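You operate a simulated robot arm through the tools that you are given. There is no shell and no other tool. Be economical: measure what you need, move in short steps, check, and stop when the job is done.

Carry out the task below with a simulated robot arm. There is one attempt and no reset: what you move stays moved.

## Task
Take the blue rag and put it on the box lid spot. Take the blue shim and put it on the blue spacer sheet. Take the oil jug and put it on the cs unit plain top. The order is free. Set down upright: oil jug.

Only the result counts: the job must be done as asked and must still hold three seconds after the hand-in. Knocking over, shifting, dropping, spilling or breaking anything else fails it. A push-on lid holds only when it is set on centred and level and pressed home; a screw cap is set on level and turned clockwise until tight. Flat cloth is picked up by pressing the open fingertips on it (5 to 10 N) and closing them slowly along it; thin cloth reads only 2 to 8 mm in the jaws.

## Robot
A 7-joint arm with a two-finger parallel gripper on a trunk, on a base that drives. Base frame: it is fixed to the floor where the robot stands at the start and does not move with it; the origin is under the middle of the robot, x ahead of it, y to its left, z up; the surface under the hand at the start is at about z = 0.85. Lengths are in m, angles in rad, forces in N, time in s.
Its first joint turns from -2.897 to 2.897 rad. Places, roughly: box lid spot (20x24 cm) [2.82, 4.36, 0.78]; oil jug [-2.5, -1, 1]; spacer sheet [-3.25, -0.75, 0.75]; unit plain (55x16 cm) [-3.04, 3.1, 1]. Payload 3.43 kg.
Tool frame: the origin (TCP) lies between the finger pads and is the grasp point; the fingertips stand 0.03 m ahead of it; z points along the fingers, y is the line along which they close. Largest opening 0.094 m; finger width 0.028, thickness 0.01; the body of the gripper, 0.05 by 0.096 m, starts 0.055 m behind the TCP.
Orientation is that of the tool frame in the base frame, as [roll, pitch, yaw] about the fixed x, y, z axes, in that order (R = Rz(yaw) Ry(pitch) Rx(roll)). With the fingers straight down and closing along the base's y, the tool's x points along the base's -x, its y along +y and its z along -z.

## Interface
- The arm moves only by the tool apply_moves. Its argument "rows" is a list of rows, each an object (a shift or turn left out is 0, a gripper value left out holds the last) with "xyz": the shift along the base's x, y, z in mm, a list of three; "rotation": the turn, a rotation vector about the base's x, y, z in rad, a list of three; "claw": the finger opening in mm, from 0 to 94. In form: [{"xyz": [tx, ty, tz], "rotation": [rx, ry, rz], "claw": claw}, ...]. A call has 1 to 8 rows; each row shifts and turns the commanded pose from where the row before left it. A row lasts 0.2 s, in which the tool goes at most 0.05 m and 0.15 rad; a call with a longer step from one row to the next is refused whole, and so is a gripper value outside its range. Where a pose cannot be reached the arm comes as near as it can. A force on the tool above 40 N (or 10 N above the force at the start of the call, whichever is more), or a blocked arm, ends the call early, and 0.2 s more pass. The fingers move at their own pace (about 0.045 m/s each) and stop on an object; they squeeze with about 37 N. The grip force told is the motor's: it shows also when the fingers shut on nothing. Time passes only in rows, and 0.2 s behind the last, so rows that do not move let the fingers close. The reply holds the time, the measured pose of the TCP, the force on the tool along the base axes, the opening and the grip force, in the units named above and with some noise, with the torque about the TCP (base axes, N m) and any sound that the robot's microphone picked up.
- Cameras (640 x 400 px; columns grow to the right, rows downward): "scene" is now at [0.0091, 0.183, 1.3937]; the picture's right is [-0.66, -0.75, 0.00], its down [-0.38, 0.33, -0.86] and it looks along [0.65, -0.57, -0.50] (base axes); focal length 261 px, centre (320, 200). "wrist" rides on the gripper at [0.076, 0.014, -0.103] in the tool frame; the picture's right is [-0.18, 0.98, 0.00], its down [-0.75, -0.14, -0.64] and it looks along [-0.63, -0.12, 0.77] (tool axes); focal length 243 px, centre (320, 200). There is no depth. A picture from a camera that has moved, and an enlarged one, comes with that camera's place and axes in the base frame and with its lens.
- get_image(camera): a new picture of that camera. It takes no simulated time.
- roll_base(legs): drives the robot by 1 to 6 legs, each [ahead, turn to the left] in m and rad, along the robot's own axes; the way and the turn of a leg run together, so that a leg with both is an arc; at most 1.5 m and 3.142 rad a leg. The arm and the cameras ride along, it lands a little off, and it stops where it bumps. It gives what a move gives.
- pan_tilt(pan, tilt): turns the head with the scene camera to pan (to the left, within 2.094 rad either way) and tilt (down, from -0.506 to 1.204), counted from straight ahead of the robot. It gives what a move gives.
- zoom(camera, box): a new picture of the part [left, top, right, bottom] of that camera's present view, enlarged. It takes no simulated time.
- close_job(): hands the job in; it is judged then, once.

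Go step by step. Nothing tells you exact positions but the pictures and the camera data: compare them with the known pose of the tool, close in by small moves and look again before you grip or let go. The budget is 165 turns and 120 pictures, counting those below and the enlarged ones. Unless the task says otherwise, let go and move clear before handing in.

The tools are called by a JSON object that holds its "op" and its "data". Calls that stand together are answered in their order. apply_moves: Moves the arm, as the interface text tells. Its arguments: {"type":"object","properties":{"rows":{"type":"array","items":{"type":"object","properties":{"xyz":{"type":"array","items":{"type":"number"}},"rotation":{"type":"array","items":{"type":"number"}},"claw":{"type":"number"}}}}},"required":["rows"]} The other tools are called the same way: roll_base (legs) drives the base; pan_tilt (pan, tilt) turns the head that bears the scene camera; get_image (camera) takes a picture; zoom (camera, box) takes an enlarged picture of a part of a camera's view; close_job () hands the job in.

At the start:

```text
time: 0.0
tool_pos: [0.5572, -0.205, 1.1042]
orientation: [-3.141, 0.0, 3.135]
ft_force: [0.0, 0.0, 0.0]
moment: [-0.05, -0.02, 0.0]
opening: 0.0942
grip_force: 0.1
robot x, y, heading: [0.0011, 0.0115, 0.0]
head pan, tilt: [-0.719, 0.527]
```

scene: 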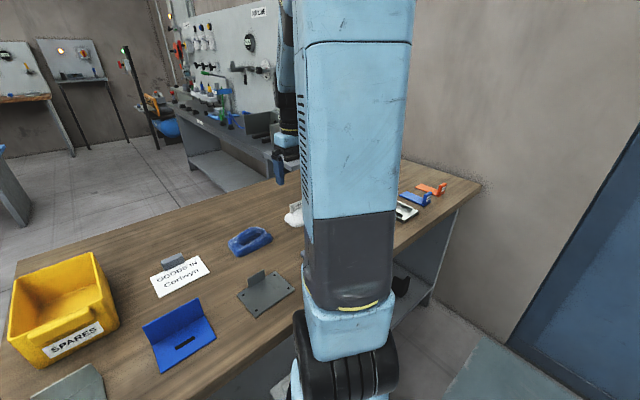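
wrist: 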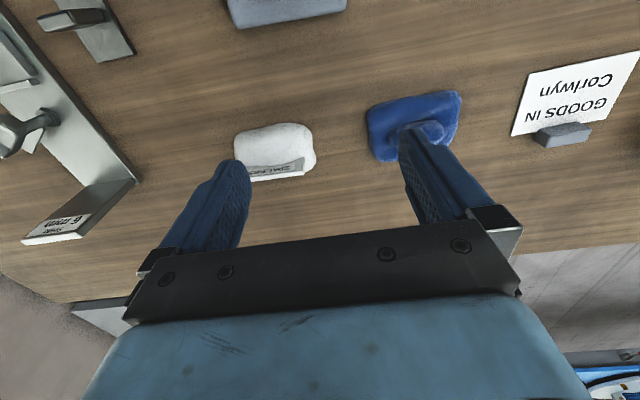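

I see a bench with a blue crumpled item (probably the rag), a white bag and several brackets. I'll zoom in on these to identify them first.

{"op": "zoom", "data": {"camera": "scene", "box": [120, 180, 320, 380]}}

{"op": "zoom", "data": {"camera": "wrist", "box": [200, 60, 520, 260]}}

{"op": "pan_tilt", "data": {"pan": 0.6, "tilt": 0.4}}

{"op": "get_image", "data": {"camera": "scene"}}

```text
2.00 times, centred on (220, 280) of scene
camera zoom: at [0.0091, 0.183, 1.3937], right [-0.66, -0.75, 0.0], down [-0.38, 0.33, -0.86], along [0.65, -0.57, -0.5], focal length 522 px, centre (520, 40)
```

zoom: 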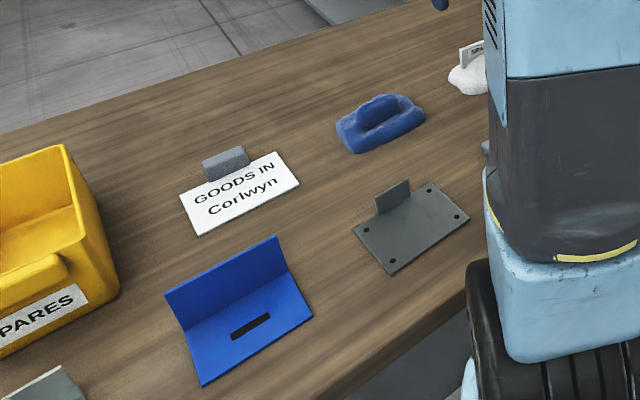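

```text
2.00 times, centred on (360, 160) of wrist
camera zoom: at [0.4814, -0.1912, 1.2068], right [0.19, 0.98, 0.0], down [0.75, -0.15, 0.64], along [0.63, -0.12, -0.77], focal length 485 px, centre (240, 280)
```

zoom: 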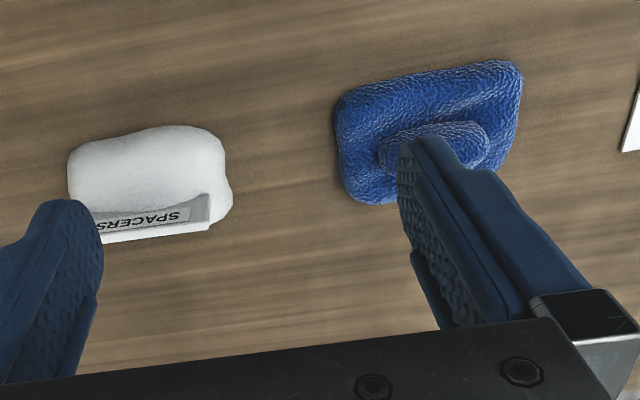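

```text
time: 1.5
tool_pos: [0.5576, -0.2055, 1.1046]
orientation: [-3.141, 0.0, 3.133]
ft_force: [0.2, 0.2, -0.3]
moment: [0.02, 0.02, -0.02]
opening: 0.0939
grip_force: 0.0
robot x, y, heading: [0.0025, 0.0085, -0.003]
head pan, tilt: [0.6, 0.4]
```

```text
115 pictures are left
camera scene: at [0.0177, 0.2949, 1.4053], right [0.56, -0.83, 0.0], down [-0.32, -0.22, -0.92], along [0.76, 0.52, -0.39], focal length 261 px, centre (320, 200)
```

scene: 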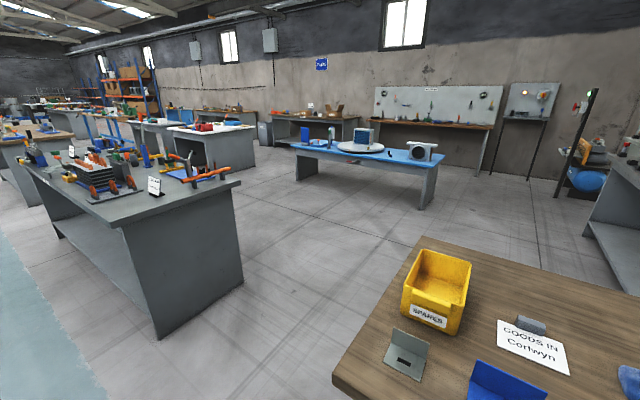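

The blue rag sits at about (0.65, -0.08), and a blue slotted plate, likely the shim, is further left. I'll look around the rest of the room.

{"op": "pan_tilt", "data": {"pan": 1.9, "tilt": 0.3}}

{"op": "get_image", "data": {"camera": "scene"}}

{"op": "pan_tilt", "data": {"pan": -2.0, "tilt": 0.3}}

{"op": "get_image", "data": {"camera": "scene"}}

{"op": "pan_tilt", "data": {"pan": 0.15, "tilt": 0.75}}

{"op": "get_image", "data": {"camera": "scene"}}

```text
time: 3.0
tool_pos: [0.5575, -0.2054, 1.1045]
orientation: [3.141, 0.001, 3.135]
ft_force: [-0.1, 0.0, 0.0]
moment: [-0.02, 0.03, 0.0]
opening: 0.0939
grip_force: 0.1
robot x, y, heading: [0.0002, 0.0103, 0.0]
head pan, tilt: [1.901, 0.3]
```

```text
114 pictures are left
camera scene: at [-0.0889, 0.331, 1.4146], right [0.95, 0.32, 0.0], down [0.1, -0.28, -0.96], along [-0.31, 0.9, -0.3], focal length 261 px, centre (320, 200)
```

scene: 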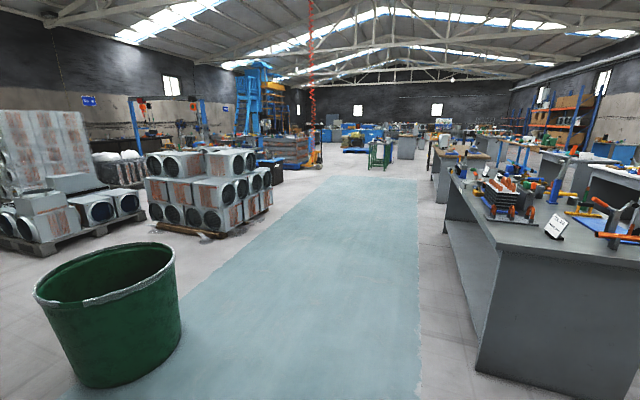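

```text
time: 6.2
tool_pos: [0.5575, -0.2064, 1.1042]
orientation: [-3.141, 0.0, 3.136]
ft_force: [0.6, 0.5, 1.3]
moment: [0.02, -0.02, -0.01]
opening: 0.0941
grip_force: 0.0
robot x, y, heading: [-0.0021, 0.006, -0.003]
head pan, tilt: [-2.0, 0.3]
```

```text
113 pictures are left
camera scene: at [-0.0977, 0.1578, 1.4146], right [-0.91, 0.42, 0.0], down [0.12, 0.27, -0.96], along [-0.4, -0.87, -0.3], focal length 261 px, centre (320, 200)
```

scene: 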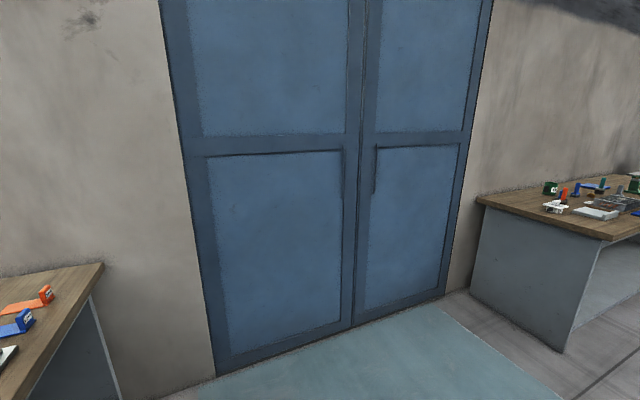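

```text
time: 8.2
tool_pos: [0.5571, -0.205, 1.1046]
orientation: [-3.141, 0.001, 3.133]
ft_force: [0.2, 0.0, -0.4]
moment: [-0.03, 0.02, -0.02]
opening: 0.0941
grip_force: 0.1
robot x, y, heading: [0.0003, 0.0092, 0.001]
head pan, tilt: [0.15, 0.75]
```

```text
112 pictures are left
camera scene: at [0.0231, 0.2549, 1.3742], right [0.15, -0.99, 0.0], down [-0.67, -0.1, -0.73], along [0.72, 0.11, -0.68], focal length 261 px, centre (320, 200)
```

scene: 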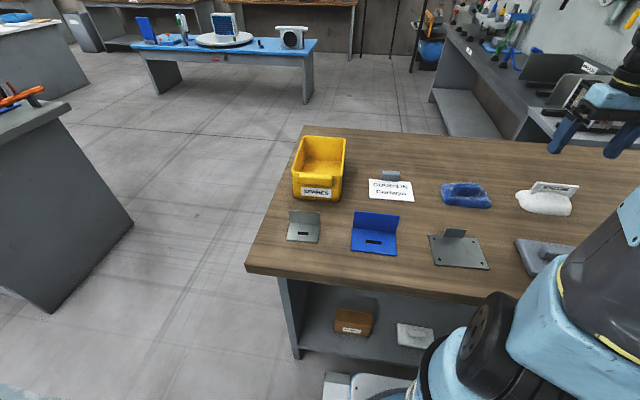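

The rag and shim candidates are clear. I'll check the blue items at the right end of the bench, and the bench on the far left-rear side.

{"op": "pan_tilt", "data": {"pan": -1.3, "tilt": 0.45}}

{"op": "get_image", "data": {"camera": "scene"}}

{"op": "zoom", "data": {"camera": "scene", "box": [100, 150, 300, 275]}}

```text
time: 9.8
tool_pos: [0.5566, -0.2057, 1.1049]
orientation: [-3.141, -0.001, 3.134]
ft_force: [-0.4, -0.4, 0.1]
moment: [-0.02, 0.0, -0.01]
opening: 0.094
grip_force: 0.1
robot x, y, heading: [-0.0012, 0.0093, -0.001]
head pan, tilt: [-1.3, 0.45]
```

```text
111 pictures are left
camera scene: at [-0.0343, 0.1541, 1.4007], right [-0.96, -0.27, 0.0], down [-0.12, 0.42, -0.9], along [0.24, -0.87, -0.44], focal length 261 px, centre (320, 200)
```

scene: 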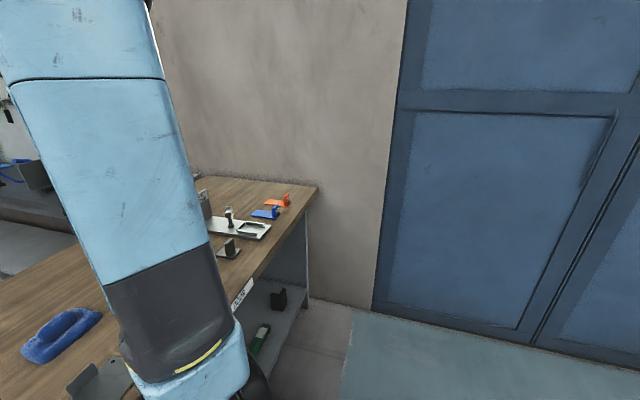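

```text
3.20 times, centred on (200, 212) of scene
camera zoom: at [-0.0343, 0.1541, 1.4007], right [-0.96, -0.27, 0.0], down [-0.12, 0.42, -0.9], along [0.24, -0.87, -0.44], focal length 835 px, centre (704, 160)
```

zoom: 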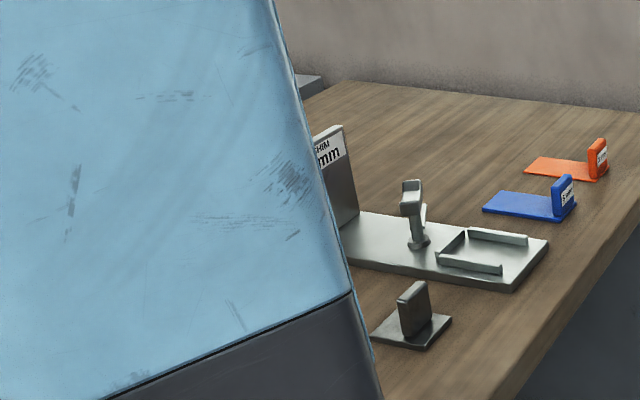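

The two tabbed plates at the right end are labelled shims, so the blue one at about (0.42, -0.72) is the likely target. I'll swing the arm over it to look.

{"op": "apply_moves", "data": {"rows": [{"xyz": [-10, -40, 0], "rotation": [0, 0, -0.143]}, {"xyz": [-10, -40, 0], "rotation": [0, 0, -0.143]}, {"xyz": [-10, -40, 0], "rotation": [0, 0, -0.143]}, {"xyz": [-10, -40, 0], "rotation": [0, 0, -0.143]}, {"xyz": [-10, -40, 0], "rotation": [0, 0, -0.143]}, {"xyz": [-10, -40, 0], "rotation": [0, 0, -0.143]}, {"xyz": [-10, -40, 0], "rotation": [0, 0, -0.143]}, {"xyz": [-10, -40, 0], "rotation": [0, 0, -0.143]}]}}

{"op": "apply_moves", "data": {"rows": [{"xyz": [-20, -40, 0], "rotation": [0, 0, -0.143]}, {"xyz": [-20, -40, 0], "rotation": [0, 0, -0.143]}, {"xyz": [-20, -40, 0], "rotation": [0, 0, -0.143]}]}}

{"op": "get_image", "data": {"camera": "wrist"}}

{"op": "get_image", "data": {"camera": "scene"}}

```text
time: 11.6
tool_pos: [0.4777, -0.5265, 1.1084]
orientation: [-3.141, 0.0, 1.988]
ft_force: [-0.5, -0.3, 0.5]
moment: [-0.01, -0.03, -0.01]
opening: 0.0939
grip_force: 0.2
robot x, y, heading: [-0.0004, 0.0112, -0.003]
head pan, tilt: [-1.3, 0.45]
```

```text
time: 12.3
tool_pos: [0.4168, -0.6476, 1.105]
orientation: [-3.141, 0.0, 1.559]
ft_force: [-0.1, 0.3, 0.4]
moment: [-0.05, 0.05, 0.02]
opening: 0.0941
grip_force: 0.1
robot x, y, heading: [-0.002, 0.0092, 0.0]
head pan, tilt: [-1.3, 0.45]
```

```text
109 pictures are left
camera wrist: at [0.432, -0.572, 1.2083], right [0.98, -0.19, 0.0], down [-0.15, -0.75, 0.64], along [-0.12, -0.63, -0.77], focal length 243 px, centre (320, 200)
```

wrist: 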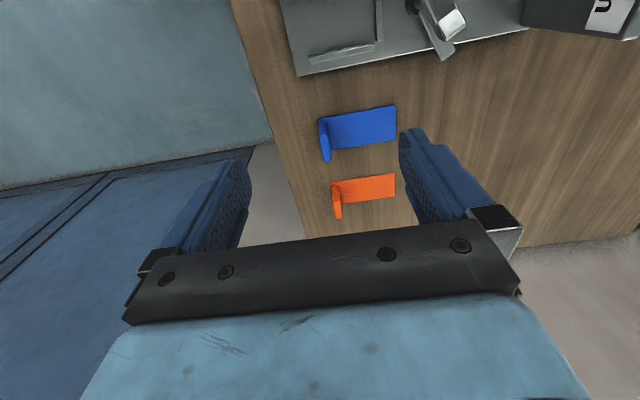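

```text
108 pictures are left
camera scene: at [-0.0342, 0.1546, 1.4006], right [-0.96, -0.27, 0.0], down [-0.12, 0.42, -0.9], along [0.24, -0.87, -0.43], focal length 261 px, centre (320, 200)
```

scene: 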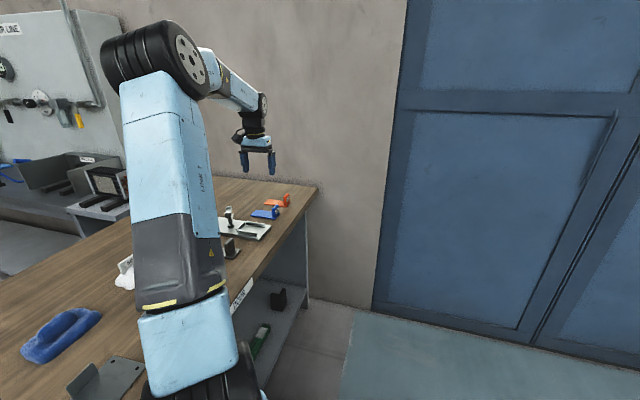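

The blue shim's tab stands at about (0.405, -0.737). I'll zoom in to measure the tab and read the label.

{"op": "zoom", "data": {"camera": "wrist", "box": [290, 90, 418, 170]}}

{"op": "zoom", "data": {"camera": "scene", "box": [210, 185, 306, 245]}}

```text
5.00 times, centred on (354, 130) of wrist
camera zoom: at [0.432, -0.572, 1.2083], right [0.98, -0.19, 0.0], down [-0.15, -0.75, 0.64], along [-0.12, -0.63, -0.77], focal length 1213 px, centre (150, 550)
```

zoom: 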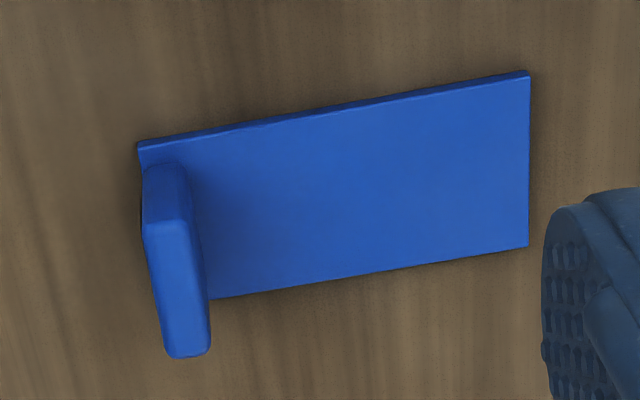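

```text
6.67 times, centred on (258, 215) of scene
camera zoom: at [-0.0342, 0.1546, 1.4006], right [-0.96, -0.27, 0.0], down [-0.12, 0.42, -0.9], along [0.24, -0.87, -0.43], focal length 1740 px, centre (733, 100)
```

zoom: 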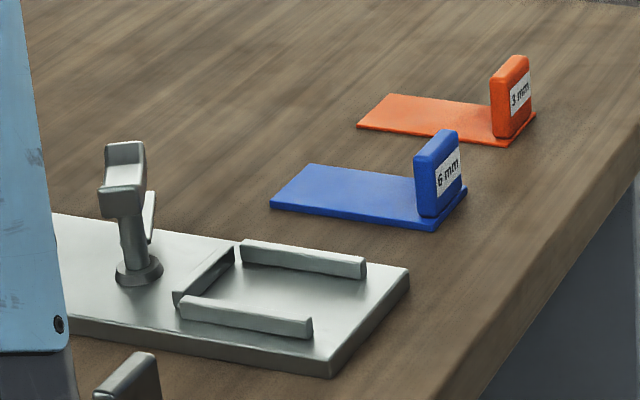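

The tab centre is at about (0.409, -0.733), with its top at z ≈ 0.90. I'll descend partway and check.

{"op": "apply_moves", "data": {"rows": [{"xyz": [-4, -43, 0], "rotation": [0, 0, 0.012]}, {"xyz": [-4, -43, 0], "claw": 60}, {"xyz": [0, 0, -40]}, {"xyz": [0, 0, -40]}, {"xyz": [0, 0, -40]}, {"xyz": [0, 0, -25]}, {"xyz": [0, 0, 0]}]}}

{"op": "get_image", "data": {"camera": "wrist"}}

{"op": "zoom", "data": {"camera": "scene", "box": [210, 165, 306, 225]}}

```text
time: 13.9
tool_pos: [0.4109, -0.7344, 0.9606]
orientation: [-3.141, 0.001, 1.574]
ft_force: [-0.3, -0.9, 0.8]
moment: [0.01, -0.03, -0.02]
opening: 0.0601
grip_force: 0.0
robot x, y, heading: [-0.0011, 0.0114, -0.001]
head pan, tilt: [-1.3, 0.45]
```

```text
105 pictures are left
camera wrist: at [0.4257, -0.6586, 1.063], right [0.98, -0.18, 0.0], down [-0.14, -0.75, 0.64], along [-0.12, -0.63, -0.77], focal length 243 px, centre (320, 200)
```

wrist: 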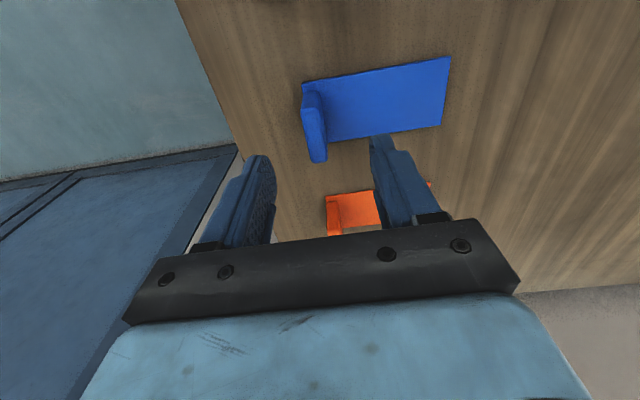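

```text
6.67 times, centred on (258, 195) of scene
camera zoom: at [-0.0343, 0.154, 1.4007], right [-0.96, -0.27, 0.0], down [-0.12, 0.42, -0.9], along [0.24, -0.87, -0.44], focal length 1740 px, centre (733, 233)
```

zoom: 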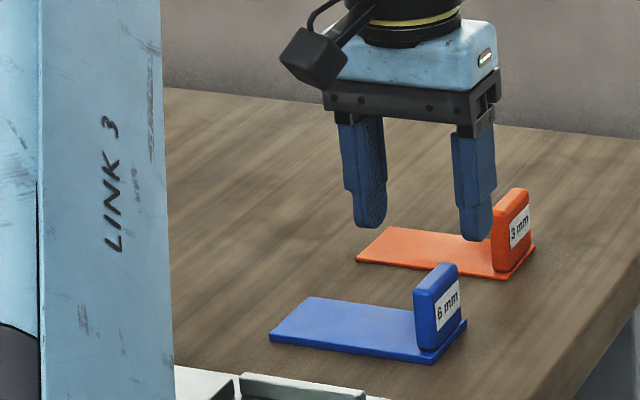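

Alignment looks good. Descending around the tab and closing.

{"op": "apply_moves", "data": {"rows": [{"xyz": [-2, 4, -35]}, {"xyz": [0, 0, -27]}, {"xyz": [0, 0, 0]}, {"claw": 0}, {"xyz": [0, 0, 0]}, {"xyz": [0, 0, 0]}, {"xyz": [0, 0, 0]}]}}

{"op": "apply_moves", "data": {"rows": [{"xyz": [0, 0, 20]}, {"xyz": [0, 0, 40]}, {"xyz": [0, 0, 45]}, {"xyz": [0, 0, 45]}, {"xyz": [0, 0, 45]}]}}

{"op": "get_image", "data": {"camera": "wrist"}}

```text
time: 15.6
tool_pos: [0.4062, -0.7305, 0.8965]
orientation: [3.141, 0.0, 1.574]
ft_force: [0.1, -0.4, 0.3]
moment: [0.02, -0.01, -0.02]
opening: 0.0178
grip_force: 36.5
robot x, y, heading: [-0.0028, 0.0071, 0.0]
head pan, tilt: [-1.3, 0.45]
```

```text
time: 16.8
tool_pos: [0.4059, -0.7283, 1.0908]
orientation: [-3.141, -0.001, 1.573]
ft_force: [0.1, -0.4, -1.0]
moment: [0.03, -0.02, 0.02]
opening: 0.0
grip_force: 33.0
robot x, y, heading: [0.0007, 0.0113, 0.002]
head pan, tilt: [-1.3, 0.45]
```

```text
103 pictures are left
camera wrist: at [0.4207, -0.6527, 1.1937], right [0.98, -0.18, 0.0], down [-0.14, -0.75, 0.64], along [-0.12, -0.63, -0.77], focal length 243 px, centre (320, 200)
```

wrist: 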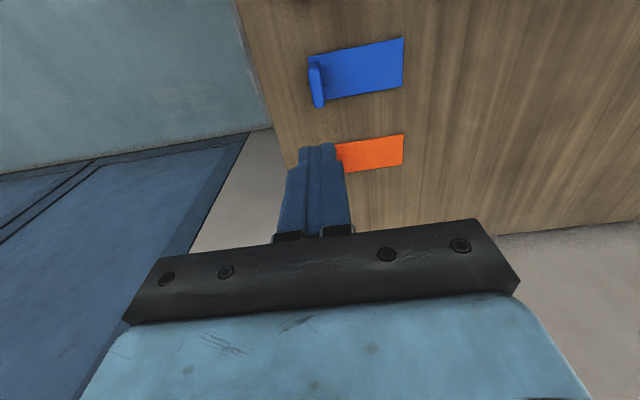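

The grip slipped off during the lift; the shim is still in place, so I probably held only the top of the tab. I'll open up and look closer from lower down.

{"op": "apply_moves", "data": {"rows": [{"claw": 60}, {"xyz": [0, 0, -45]}, {"xyz": [0, 0, -45]}, {"xyz": [0, 0, -40]}, {"xyz": [0, 0, -30]}, {"xyz": [0, 0, -20]}, {"xyz": [0, 0, 0]}]}}

{"op": "zoom", "data": {"camera": "scene", "box": [226, 180, 306, 230]}}

{"op": "get_image", "data": {"camera": "wrist"}}

```text
time: 18.4
tool_pos: [0.4072, -0.7271, 0.9135]
orientation: [3.141, 0.001, 1.574]
ft_force: [-0.4, -0.5, -1.3]
moment: [0.0, 0.01, -0.01]
opening: 0.0598
grip_force: 0.0
robot x, y, heading: [0.0005, 0.0096, -0.003]
head pan, tilt: [-1.3, 0.45]
```

```text
8.00 times, centred on (266, 205) of scene
camera zoom: at [-0.0343, 0.154, 1.4007], right [-0.96, -0.27, 0.0], down [-0.12, 0.42, -0.9], along [0.24, -0.87, -0.44], focal length 2087 px, centre (752, 160)
```

zoom: 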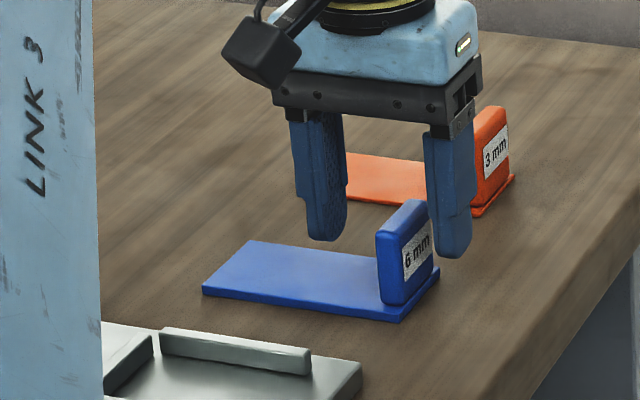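

```text
101 pictures are left
camera wrist: at [0.4212, -0.6522, 1.0156], right [0.98, -0.18, 0.0], down [-0.14, -0.75, 0.64], along [-0.12, -0.63, -0.77], focal length 243 px, centre (320, 200)
```

wrist: 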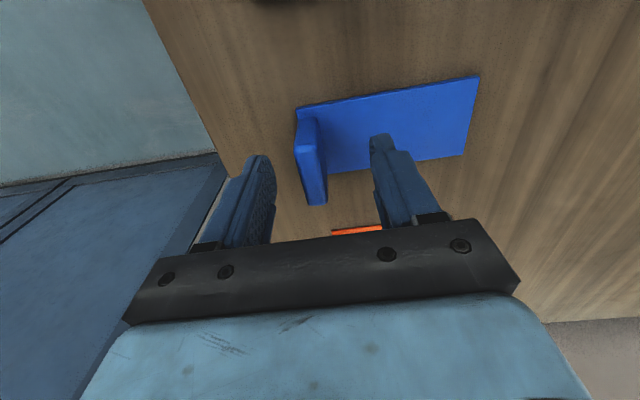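

The geometry is consistent, so I'll go deeper, close, and inspect before lifting gently.

{"op": "apply_moves", "data": {"rows": [{"xyz": [0, -5, -12]}, {"xyz": [0, 0, -10]}, {"xyz": [0, 0, 0]}, {"claw": 0}, {"xyz": [0, 0, 0]}, {"xyz": [0, 0, 0]}, {"xyz": [0, 0, 0]}, {"xyz": [0, 0, 0]}]}}

{"op": "zoom", "data": {"camera": "scene", "box": [226, 180, 306, 230]}}

{"op": "get_image", "data": {"camera": "wrist"}}

```text
time: 20.1
tool_pos: [0.4076, -0.732, 0.8909]
orientation: [3.141, -0.001, 1.572]
ft_force: [-0.3, 0.3, -0.1]
moment: [0.0, 0.02, 0.05]
opening: 0.0175
grip_force: 36.8
robot x, y, heading: [0.0011, 0.0106, 0.002]
head pan, tilt: [-1.3, 0.45]
```

```text
8.00 times, centred on (266, 205) of scene
camera zoom: at [-0.0343, 0.154, 1.4007], right [-0.96, -0.27, 0.0], down [-0.12, 0.42, -0.9], along [0.24, -0.87, -0.44], focal length 2087 px, centre (752, 160)
```

zoom: 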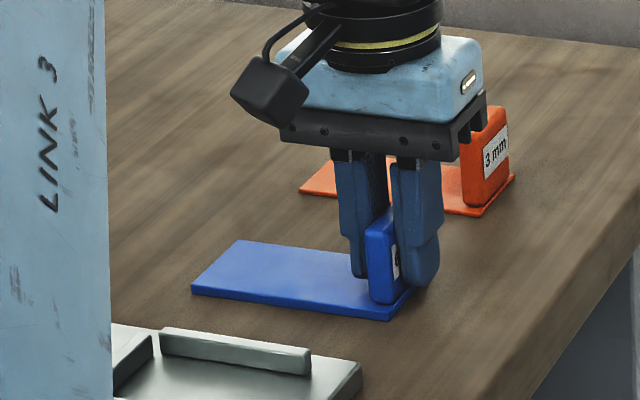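

```text
99 pictures are left
camera wrist: at [0.4218, -0.6569, 0.9933], right [0.98, -0.18, 0.0], down [-0.14, -0.75, 0.64], along [-0.12, -0.63, -0.77], focal length 243 px, centre (320, 200)
```

wrist: 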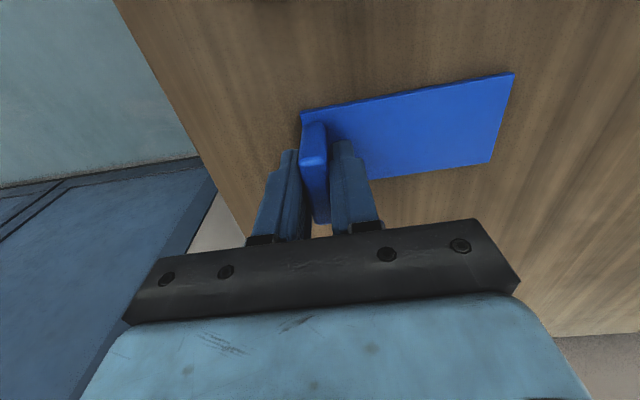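

The tab is well between the pads now. Lifting slowly.

{"op": "apply_moves", "data": {"rows": [{"xyz": [0, 0, 3]}, {"xyz": [0, 0, 4]}, {"xyz": [0, 0, 6]}, {"xyz": [0, 0, 8]}, {"xyz": [0, 0, 10]}, {"xyz": [0, 0, 0]}]}}

{"op": "zoom", "data": {"camera": "scene", "box": [226, 180, 306, 230]}}

```text
time: 21.6
tool_pos: [0.4059, -0.7309, 0.9222]
orientation: [-3.14, 0.001, 1.575]
ft_force: [1.1, 0.6, -1.2]
moment: [-0.01, 0.01, -0.01]
opening: 0.0175
grip_force: 36.8
robot x, y, heading: [0.002, 0.0078, 0.003]
head pan, tilt: [-1.3, 0.45]
```

```text
8.00 times, centred on (266, 205) of scene
camera zoom: at [-0.0343, 0.1539, 1.4007], right [-0.96, -0.27, 0.0], down [-0.12, 0.42, -0.9], along [0.24, -0.87, -0.44], focal length 2087 px, centre (752, 160)
```

zoom: 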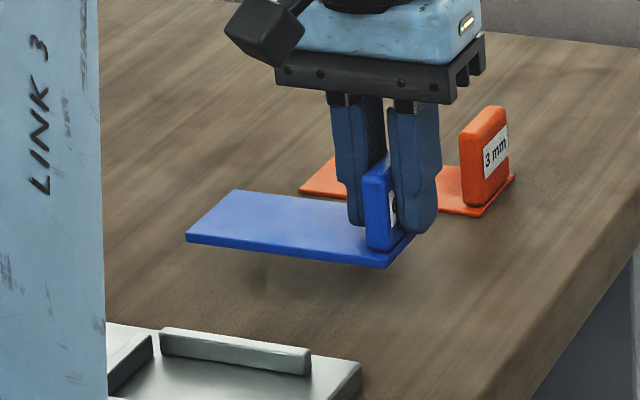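

The shim is held. I'll raise it gently and bring it in front of the robot for travel.

{"op": "apply_moves", "data": {"rows": [{"xyz": [0, 0, 10]}, {"xyz": [0, 0, 18]}, {"xyz": [0, 0, 25]}, {"xyz": [0, 0, 30]}, {"xyz": [0, 0, 30]}, {"xyz": [0, 0, 30]}, {"xyz": [0, 0, 25]}, {"xyz": [0, 0, 12]}]}}

{"op": "roll_base", "data": {"legs": [[-0.3, 0], [-0.3, 0]]}}

{"op": "zoom", "data": {"camera": "scene", "box": [160, 100, 320, 200]}}

```text
time: 23.4
tool_pos: [0.409, -0.7309, 1.1039]
orientation: [-3.141, -0.001, 1.574]
ft_force: [0.2, -0.8, 0.5]
moment: [0.01, -0.01, 0.0]
opening: 0.0177
grip_force: 36.9
robot x, y, heading: [0.0031, 0.007, 0.005]
head pan, tilt: [-1.3, 0.45]
```

```text
time: 27.1
tool_pos: [-0.1916, -0.7331, 1.1025]
orientation: [-3.141, 0.001, 1.563]
ft_force: [-0.3, 0.2, -1.0]
moment: [-0.01, 0.03, 0.03]
opening: 0.0177
grip_force: 36.6
robot x, y, heading: [-0.5922, 0.0113, -0.009]
head pan, tilt: [-1.3, 0.45]
```

```text
4.00 times, centred on (240, 150) of scene
camera zoom: at [-0.6252, 0.1574, 1.4007], right [-0.97, -0.26, 0.0], down [-0.11, 0.42, -0.9], along [0.23, -0.87, -0.44], focal length 1044 px, centre (640, 400)
```

zoom: 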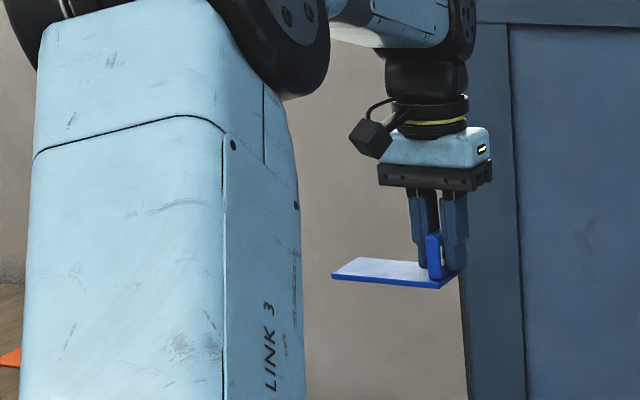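

The shim is secure. I'll turn around toward the far bench, drive partway, and look.

{"op": "roll_base", "data": {"legs": [[0, 1.55], [0, 1.5], [0.9, 0]]}}

{"op": "pan_tilt", "data": {"pan": 0.5, "tilt": 0.4}}

{"op": "get_image", "data": {"camera": "scene"}}

```text
time: 29.7
tool_pos: [0.2092, -0.2692, 1.103]
orientation: [-3.139, 0.0, 2.301]
ft_force: [1.0, 0.6, -1.2]
moment: [0.0, 0.05, -0.02]
opening: 0.0175
grip_force: 37.4
robot x, y, heading: [-0.5628, -0.0232, 0.751]
head pan, tilt: [-1.3, 0.45]
stopped in leg 1: the robot was blocked; the commanded pose is now the measured one
```

```text
time: 31.5
tool_pos: [0.2082, -0.2689, 1.1036]
orientation: [-3.141, -0.001, 2.302]
ft_force: [-0.5, -1.3, -0.1]
moment: [0.02, -0.03, 0.0]
opening: 0.0175
grip_force: 37.1
robot x, y, heading: [-0.5631, -0.024, 0.746]
head pan, tilt: [0.499, 0.4]
```

```text
96 pictures are left
camera scene: at [-0.7379, 0.1937, 1.4053], right [0.95, -0.31, 0.0], down [-0.12, -0.37, -0.92], along [0.29, 0.87, -0.39], focal length 261 px, centre (320, 200)
```

scene: 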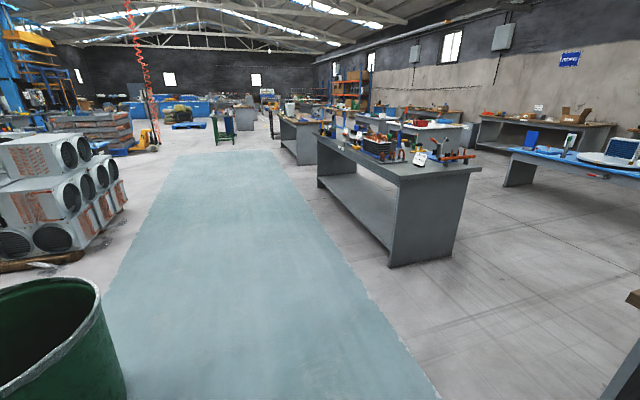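

The turn was blocked by something. I'll look around the robot to find out what.

{"op": "pan_tilt", "data": {"pan": -0.7, "tilt": 0.75}}

{"op": "get_image", "data": {"camera": "scene"}}

{"op": "pan_tilt", "data": {"pan": -2.05, "tilt": 0.9}}

{"op": "get_image", "data": {"camera": "scene"}}

{"op": "pan_tilt", "data": {"pan": 2.05, "tilt": 0.9}}

{"op": "get_image", "data": {"camera": "scene"}}

```text
time: 32.9
tool_pos: [0.2089, -0.269, 1.1045]
orientation: [-3.14, 0.0, 2.303]
ft_force: [0.3, -1.0, -0.6]
moment: [-0.01, 0.01, 0.02]
opening: 0.0175
grip_force: 37.2
robot x, y, heading: [-0.5626, -0.0227, 0.752]
head pan, tilt: [-0.7, 0.75]
```

```text
95 pictures are left
camera scene: at [-0.6843, 0.1101, 1.3743], right [0.05, -1.0, 0.0], down [-0.68, -0.04, -0.73], along [0.73, 0.04, -0.68], focal length 261 px, centre (320, 200)
```

scene: 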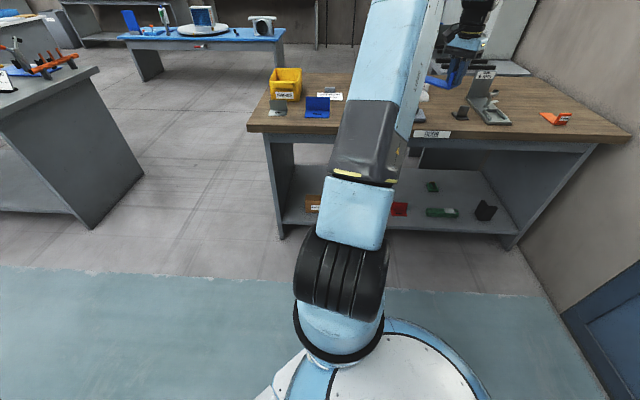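

```text
time: 34.4
tool_pos: [0.2079, -0.269, 1.1047]
orientation: [-3.14, -0.003, 2.303]
ft_force: [-0.2, 0.1, -0.4]
moment: [-0.01, 0.03, 0.01]
opening: 0.0174
grip_force: 36.7
robot x, y, heading: [-0.5601, -0.0231, 0.753]
head pan, tilt: [-2.051, 0.901]
```

```text
94 pictures are left
camera scene: at [-0.7467, 0.033, 1.3624], right [-0.96, -0.27, 0.0], down [-0.21, 0.75, -0.62], along [0.17, -0.6, -0.78], focal length 261 px, centre (320, 200)
```

scene: 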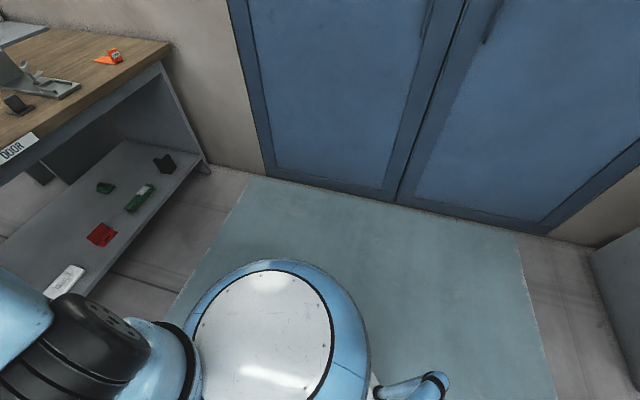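

```text
time: 37.8
tool_pos: [0.2079, -0.2694, 1.104]
orientation: [-3.141, 0.0, 2.303]
ft_force: [-0.2, 0.1, -0.1]
moment: [-0.02, 0.01, 0.03]
opening: 0.0174
grip_force: 36.9
robot x, y, heading: [-0.5661, -0.0228, 0.754]
head pan, tilt: [2.051, 0.901]
```

```text
93 pictures are left
camera scene: at [-0.8383, 0.1308, 1.3624], right [0.33, 0.94, 0.0], down [0.74, -0.26, -0.62], along [-0.59, 0.21, -0.78], focal length 261 px, centre (320, 200)
```

scene: 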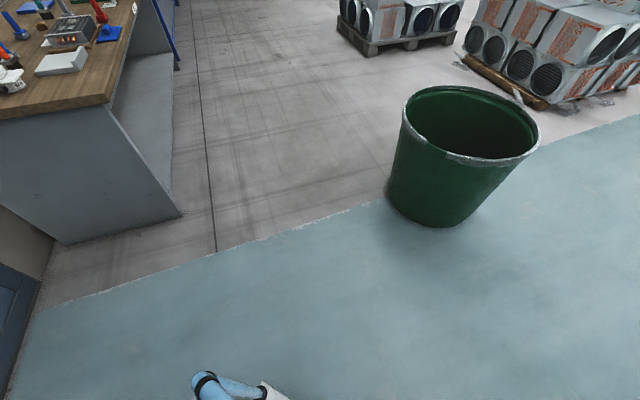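

No obstacle is visible on the floor. I'll check what's near the gripper and elbow.

{"op": "get_image", "data": {"camera": "wrist"}}

{"op": "pan_tilt", "data": {"pan": -1.0, "tilt": 0.2}}

{"op": "get_image", "data": {"camera": "scene"}}

```text
92 pictures are left
camera wrist: at [0.1687, -0.2037, 1.2068], right [0.85, 0.52, 0.0], down [0.4, -0.65, 0.64], along [0.33, -0.55, -0.77], focal length 243 px, centre (320, 200)
```

wrist: 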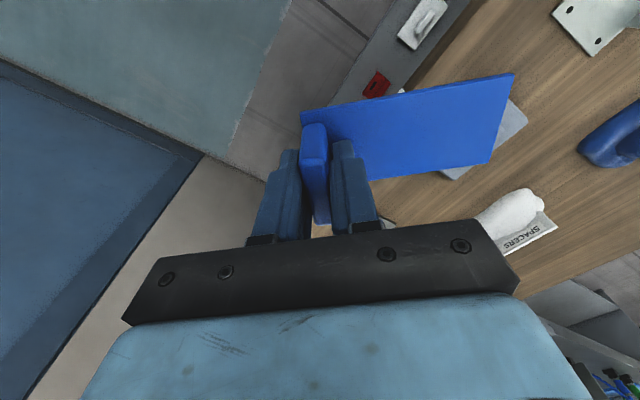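

```text
time: 40.4
tool_pos: [0.2085, -0.2696, 1.1041]
orientation: [-3.139, 0.0, 2.303]
ft_force: [-1.0, 0.1, -1.0]
moment: [-0.03, -0.02, -0.04]
opening: 0.0173
grip_force: 38.2
robot x, y, heading: [-0.5665, -0.017, 0.754]
head pan, tilt: [-1.0, 0.201]
```

```text
91 pictures are left
camera scene: at [-0.6767, 0.0829, 1.4239], right [-0.24, -0.97, 0.0], down [-0.19, 0.05, -0.98], along [0.95, -0.24, -0.2], focal length 261 px, centre (320, 200)
```

scene: 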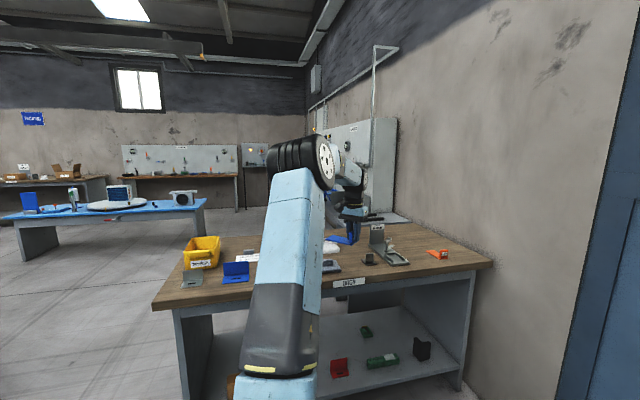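

Nothing seems to touch. I'll retry a small turn left.

{"op": "roll_base", "data": {"legs": [[0, 0.3]]}}

```text
time: 41.9
tool_pos: [0.2477, -0.0245, 1.1046]
orientation: [-3.139, -0.002, 2.606]
ft_force: [-0.3, -0.3, -0.9]
moment: [0.02, 0.02, 0.0]
opening: 0.0177
grip_force: 37.6
robot x, y, heading: [-0.5485, -0.0286, 1.057]
head pan, tilt: [-1.0, 0.201]
```

That worked, so I'll keep turning in moderate steps.

{"op": "roll_base", "data": {"legs": [[0, 0.5], [0, 0.5], [0, 0.5], [0, 0.55]]}}

```text
time: 44.9
tool_pos: [0.0107, 0.5366, 1.1057]
orientation: [-3.14, 0.003, -2.883]
ft_force: [0.0, 1.0, -0.3]
moment: [-0.05, 0.0, -0.01]
opening: 0.0176
grip_force: 37.1
robot x, y, heading: [-0.4966, -0.0203, 1.861]
head pan, tilt: [-1.0, 0.201]
stopped in leg 2: the robot was blocked; the commanded pose is now the measured one
```

It stopped again for no visible reason; there may be a momentary limit. I'll continue.

{"op": "roll_base", "data": {"legs": [[0, 0.3], [0, 0.3], [0, 0.3], [0, 0.3]]}}

```text
time: 48.6
tool_pos: [-0.6006, 0.7282, 1.1056]
orientation: [-3.141, 0.0, -2.012]
ft_force: [0.6, 0.4, -0.9]
moment: [-0.04, 0.05, -0.03]
opening: 0.0176
grip_force: 36.9
robot x, y, heading: [-0.4766, 0.0289, 2.753]
head pan, tilt: [-1.0, 0.201]
stopped in leg 3: the robot was blocked; the commanded pose is now the measured one
```

The turn is nearly done. I'll check the view ahead and the shim.

{"op": "pan_tilt", "data": {"pan": 0.45, "tilt": 0.45}}

{"op": "get_image", "data": {"camera": "scene"}}

{"op": "get_image", "data": {"camera": "wrist"}}

```text
time: 50.1
tool_pos: [-0.6023, 0.7279, 1.1066]
orientation: [-3.14, 0.004, -2.012]
ft_force: [0.3, -0.5, -0.6]
moment: [-0.01, -0.03, 0.01]
opening: 0.0176
grip_force: 36.9
robot x, y, heading: [-0.4793, 0.029, 2.753]
head pan, tilt: [0.45, 0.45]
```

```text
90 pictures are left
camera scene: at [-0.6033, -0.2184, 1.4007], right [-0.06, 1.0, 0.0], down [0.43, 0.03, -0.9], along [-0.9, -0.06, -0.44], focal length 261 px, centre (320, 200)
```

scene: 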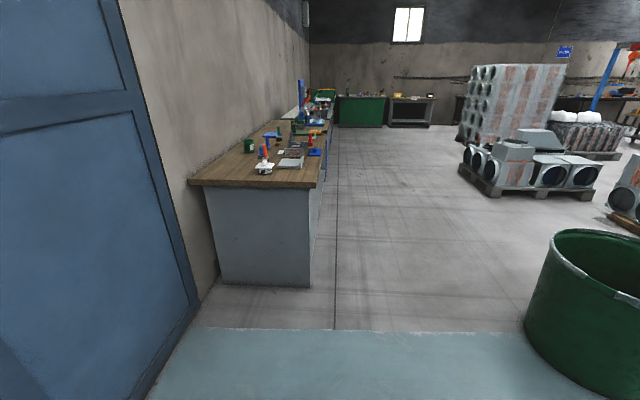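

```text
89 pictures are left
camera wrist: at [-0.647, 0.665, 1.2093], right [-0.81, 0.59, 0.0], down [0.45, 0.62, 0.64], along [0.38, 0.52, -0.76], focal length 243 px, centre (320, 200)
```

wrist: 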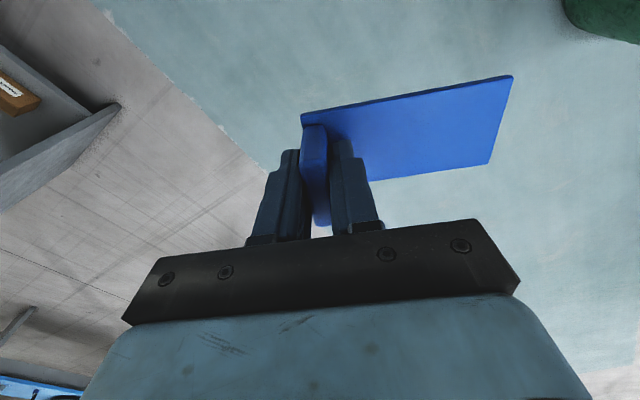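

The shim is still held, and the bench with the spacer sheet is ahead along the left wall. Driving alongside it.

{"op": "roll_base", "data": {"legs": [[0, 0.2], [0.8, 0], [0.8, 0], [0.7, 0]]}}

{"op": "get_image", "data": {"camera": "scene"}}

```text
time: 62.8
tool_pos: [-2.9892, 1.1599, 1.1073]
orientation: [-3.14, 0.004, -1.839]
ft_force: [0.6, 0.0, -0.5]
moment: [-0.03, -0.01, -0.02]
opening: 0.0175
grip_force: 37.3
robot x, y, heading: [-2.7513, 0.49, 2.923]
head pan, tilt: [0.45, 0.45]
```

```text
88 pictures are left
camera scene: at [-2.8295, 0.227, 1.4007], right [-0.23, 0.97, 0.0], down [0.42, 0.1, -0.9], along [-0.88, -0.21, -0.44], focal length 261 px, centre (320, 200)
```

scene: 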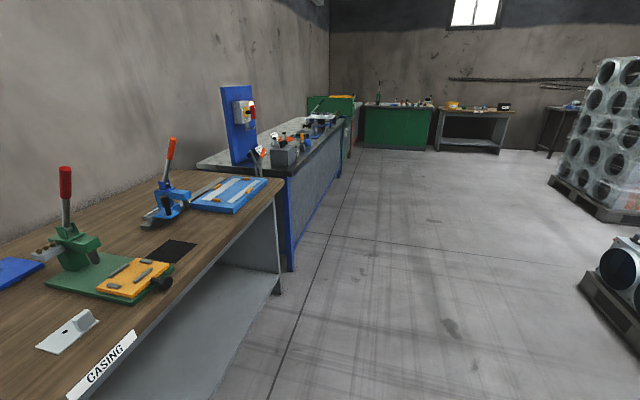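

I'm alongside the bench now. I'll turn to face it and survey.

{"op": "roll_base", "data": {"legs": [[0, 0.4], [0, 0.4], [0, 0.4], [0, 0.5]]}}

{"op": "pan_tilt", "data": {"pan": 0.0, "tilt": 0.5}}

{"op": "get_image", "data": {"camera": "scene"}}

```text
time: 66.8
tool_pos: [-3.4479, 0.6278, 1.1076]
orientation: [-3.138, 0.004, -0.808]
ft_force: [0.4, 0.3, -0.4]
moment: [0.01, -0.02, 0.02]
opening: 0.0172
grip_force: 37.0
robot x, y, heading: [-2.7943, 0.5399, -2.288]
head pan, tilt: [0.45, 0.45]
stopped in leg 3: the robot was blocked; the commanded pose is now the measured one
```

```text
time: 67.7
tool_pos: [-3.4491, 0.6271, 1.1088]
orientation: [-3.138, 0.003, -0.804]
ft_force: [0.0, 0.1, -1.1]
moment: [0.01, -0.04, 0.0]
opening: 0.0176
grip_force: 36.6
robot x, y, heading: [-2.7927, 0.5347, -2.287]
head pan, tilt: [0.0, 0.499]
```

```text
87 pictures are left
camera scene: at [-2.636, 0.355, 1.3962], right [-0.75, 0.66, 0.0], down [0.32, 0.36, -0.88], along [-0.58, -0.66, -0.48], focal length 261 px, centre (320, 200)
```

scene: 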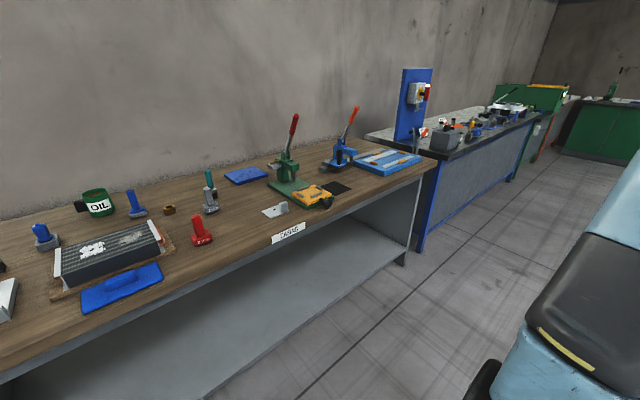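

I see the OIL jug, a flat blue sheet and other items. Zooming to identify the blue spacer sheet.

{"op": "zoom", "data": {"camera": "scene", "box": [190, 100, 382, 220]}}

{"op": "zoom", "data": {"camera": "scene", "box": [30, 170, 222, 290]}}

```text
3.33 times, centred on (286, 160) of scene
camera zoom: at [-2.636, 0.355, 1.3962], right [-0.75, 0.66, 0.0], down [0.32, 0.36, -0.88], along [-0.58, -0.66, -0.48], focal length 870 px, centre (433, 333)
```

zoom: 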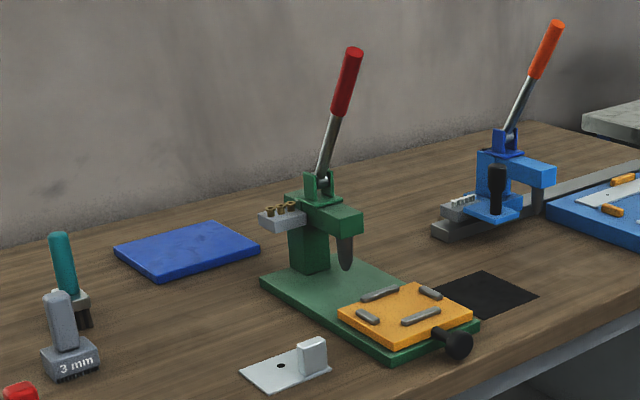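

```text
3.33 times, centred on (126, 230) of scene
camera zoom: at [-2.636, 0.355, 1.3962], right [-0.75, 0.66, 0.0], down [0.32, 0.36, -0.88], along [-0.58, -0.66, -0.48], focal length 870 px, centre (967, 100)
```

zoom: 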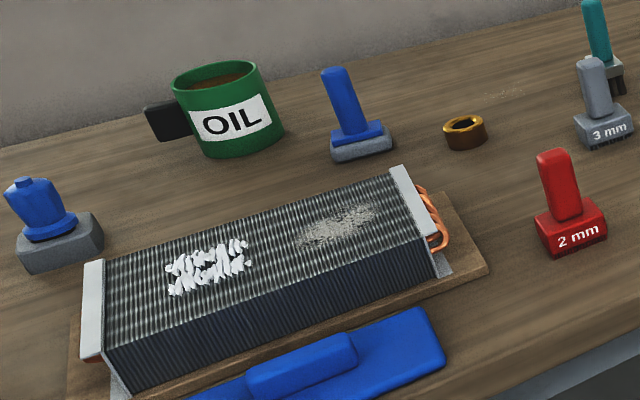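

The flat blue sheet at about (-3.17, -0.84) is the spacer sheet, and the OIL jug is at about (-2.58, -0.86). I'll drive closer and square up to the bench.

{"op": "roll_base", "data": {"legs": [[0.4, 0], [0, 0.35], [0, 0.35]]}}

{"op": "get_image", "data": {"camera": "scene"}}

```text
time: 72.6
tool_pos: [-3.6246, -0.1181, 1.1079]
orientation: [-3.138, 0.004, -0.117]
ft_force: [0.3, 0.4, -0.9]
moment: [0.06, -0.02, 0.01]
opening: 0.0173
grip_force: 37.3
robot x, y, heading: [-3.101, 0.2333, -1.608]
head pan, tilt: [0.0, 0.499]
```

```text
84 pictures are left
camera scene: at [-2.8674, 0.1868, 1.3962], right [-1.0, 0.04, 0.0], down [0.02, 0.48, -0.88], along [-0.04, -0.88, -0.48], focal length 261 px, centre (320, 200)
```

scene: 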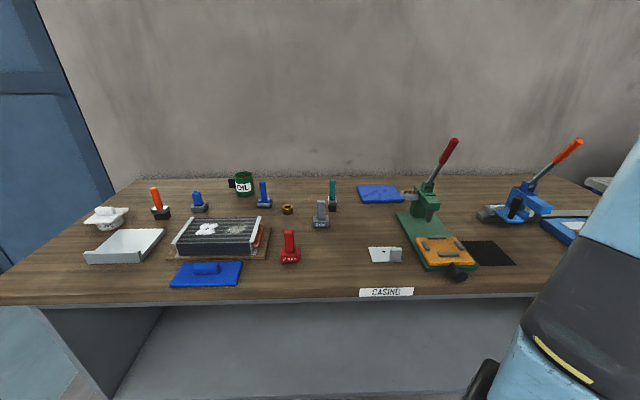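

Triangulated, the spacer sheet is at about (-3.20, -0.90), z ≈ 0.84. I'll drive closer and zoom in on it.

{"op": "roll_base", "data": {"legs": [[0.18, 0.03]]}}

{"op": "zoom", "data": {"camera": "scene", "box": [300, 130, 508, 260]}}

```text
time: 74.1
tool_pos: [-3.6161, -0.3132, 1.1087]
orientation: [-3.14, 0.003, -0.085]
ft_force: [-0.1, 0.9, -0.5]
moment: [0.03, 0.03, -0.01]
opening: 0.0176
grip_force: 37.0
robot x, y, heading: [-3.1082, 0.0537, -1.581]
head pan, tilt: [0.0, 0.499]
```

```text
3.08 times, centred on (404, 195) of scene
camera zoom: at [-2.8725, 0.0166, 1.3962], right [-1.0, 0.01, 0.0], down [0.0, 0.48, -0.88], along [-0.01, -0.88, -0.48], focal length 803 px, centre (62, 215)
```

zoom: 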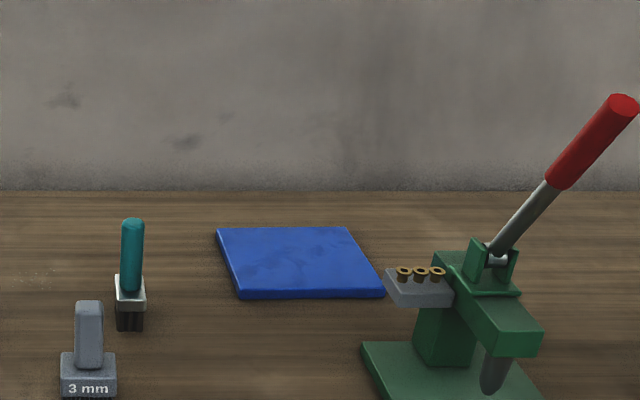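

The sheet measures about 17×16 cm, centred at (-3.187, -0.865). I'll raise the shim and bring it around to the front, clear of the press lever.

{"op": "apply_moves", "data": {"rows": [{"xyz": [0, 0, 12]}, {"xyz": [5, 0, 20]}, {"xyz": [15, -5, 25]}, {"xyz": [25, -10, 20]}, {"xyz": [35, -12, 10], "rotation": [0, 0, 0.04]}, {"xyz": [35, -15, 0], "rotation": [0, 0, 0.045]}, {"xyz": [35, -15, 0]}, {"xyz": [35, -15, 0]}]}}

{"op": "apply_moves", "data": {"rows": [{"xyz": [35, -15, 0]}, {"xyz": [35, -15, 0]}, {"xyz": [35, -20, 0]}, {"xyz": [35, -20, 0]}, {"xyz": [35, -20, 0]}, {"xyz": [35, -20, 0]}, {"xyz": [25, -20, 0]}, {"xyz": [14, -20, 0]}]}}

```text
time: 75.9
tool_pos: [-3.4314, -0.3876, 1.1981]
orientation: [-3.139, 0.004, -0.001]
ft_force: [-0.2, -0.6, -0.3]
moment: [0.03, -0.04, 0.05]
opening: 0.0174
grip_force: 37.2
robot x, y, heading: [-3.1099, 0.0517, -1.58]
head pan, tilt: [0.0, 0.499]
```

```text
time: 77.7
tool_pos: [-3.1803, -0.5351, 1.197]
orientation: [-3.141, 0.005, 0.002]
ft_force: [0.1, 1.0, -0.1]
moment: [0.0, -0.05, -0.02]
opening: 0.0
grip_force: 32.8
robot x, y, heading: [-3.1072, 0.0568, -1.577]
head pan, tilt: [0.0, 0.499]
```

The gripper now reads empty, so the shim must have slipped out. I'll look for it.

{"op": "get_image", "data": {"camera": "scene"}}

{"op": "get_image", "data": {"camera": "wrist"}}

```text
82 pictures are left
camera scene: at [-2.8726, 0.0168, 1.3962], right [-1.0, 0.01, 0.0], down [0.0, 0.48, -0.88], along [-0.01, -0.88, -0.48], focal length 261 px, centre (320, 200)
```

scene: 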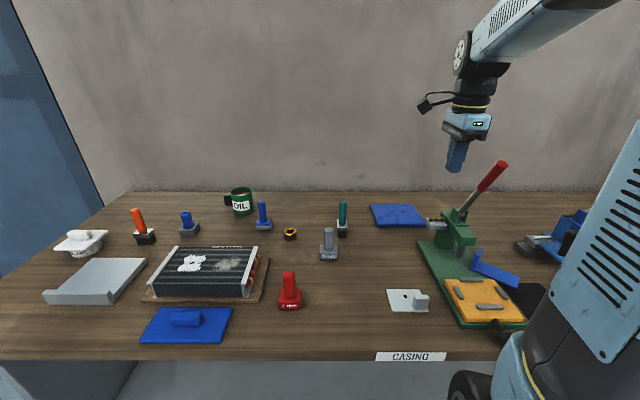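

```text
81 pictures are left
camera wrist: at [-3.1031, -0.5512, 1.299], right [-0.18, -0.98, 0.0], down [-0.75, 0.14, 0.65], along [-0.63, 0.12, -0.76], focal length 243 px, centre (320, 200)
```

wrist: 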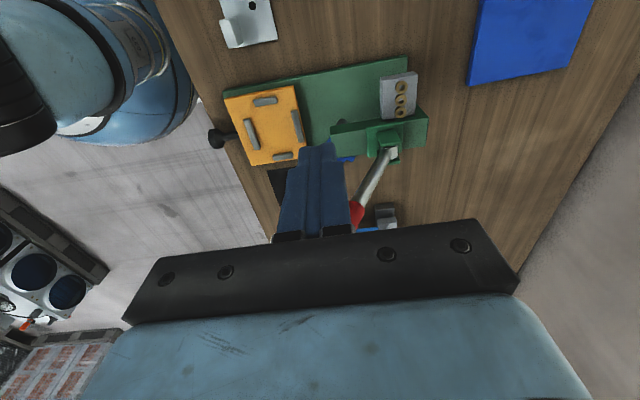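

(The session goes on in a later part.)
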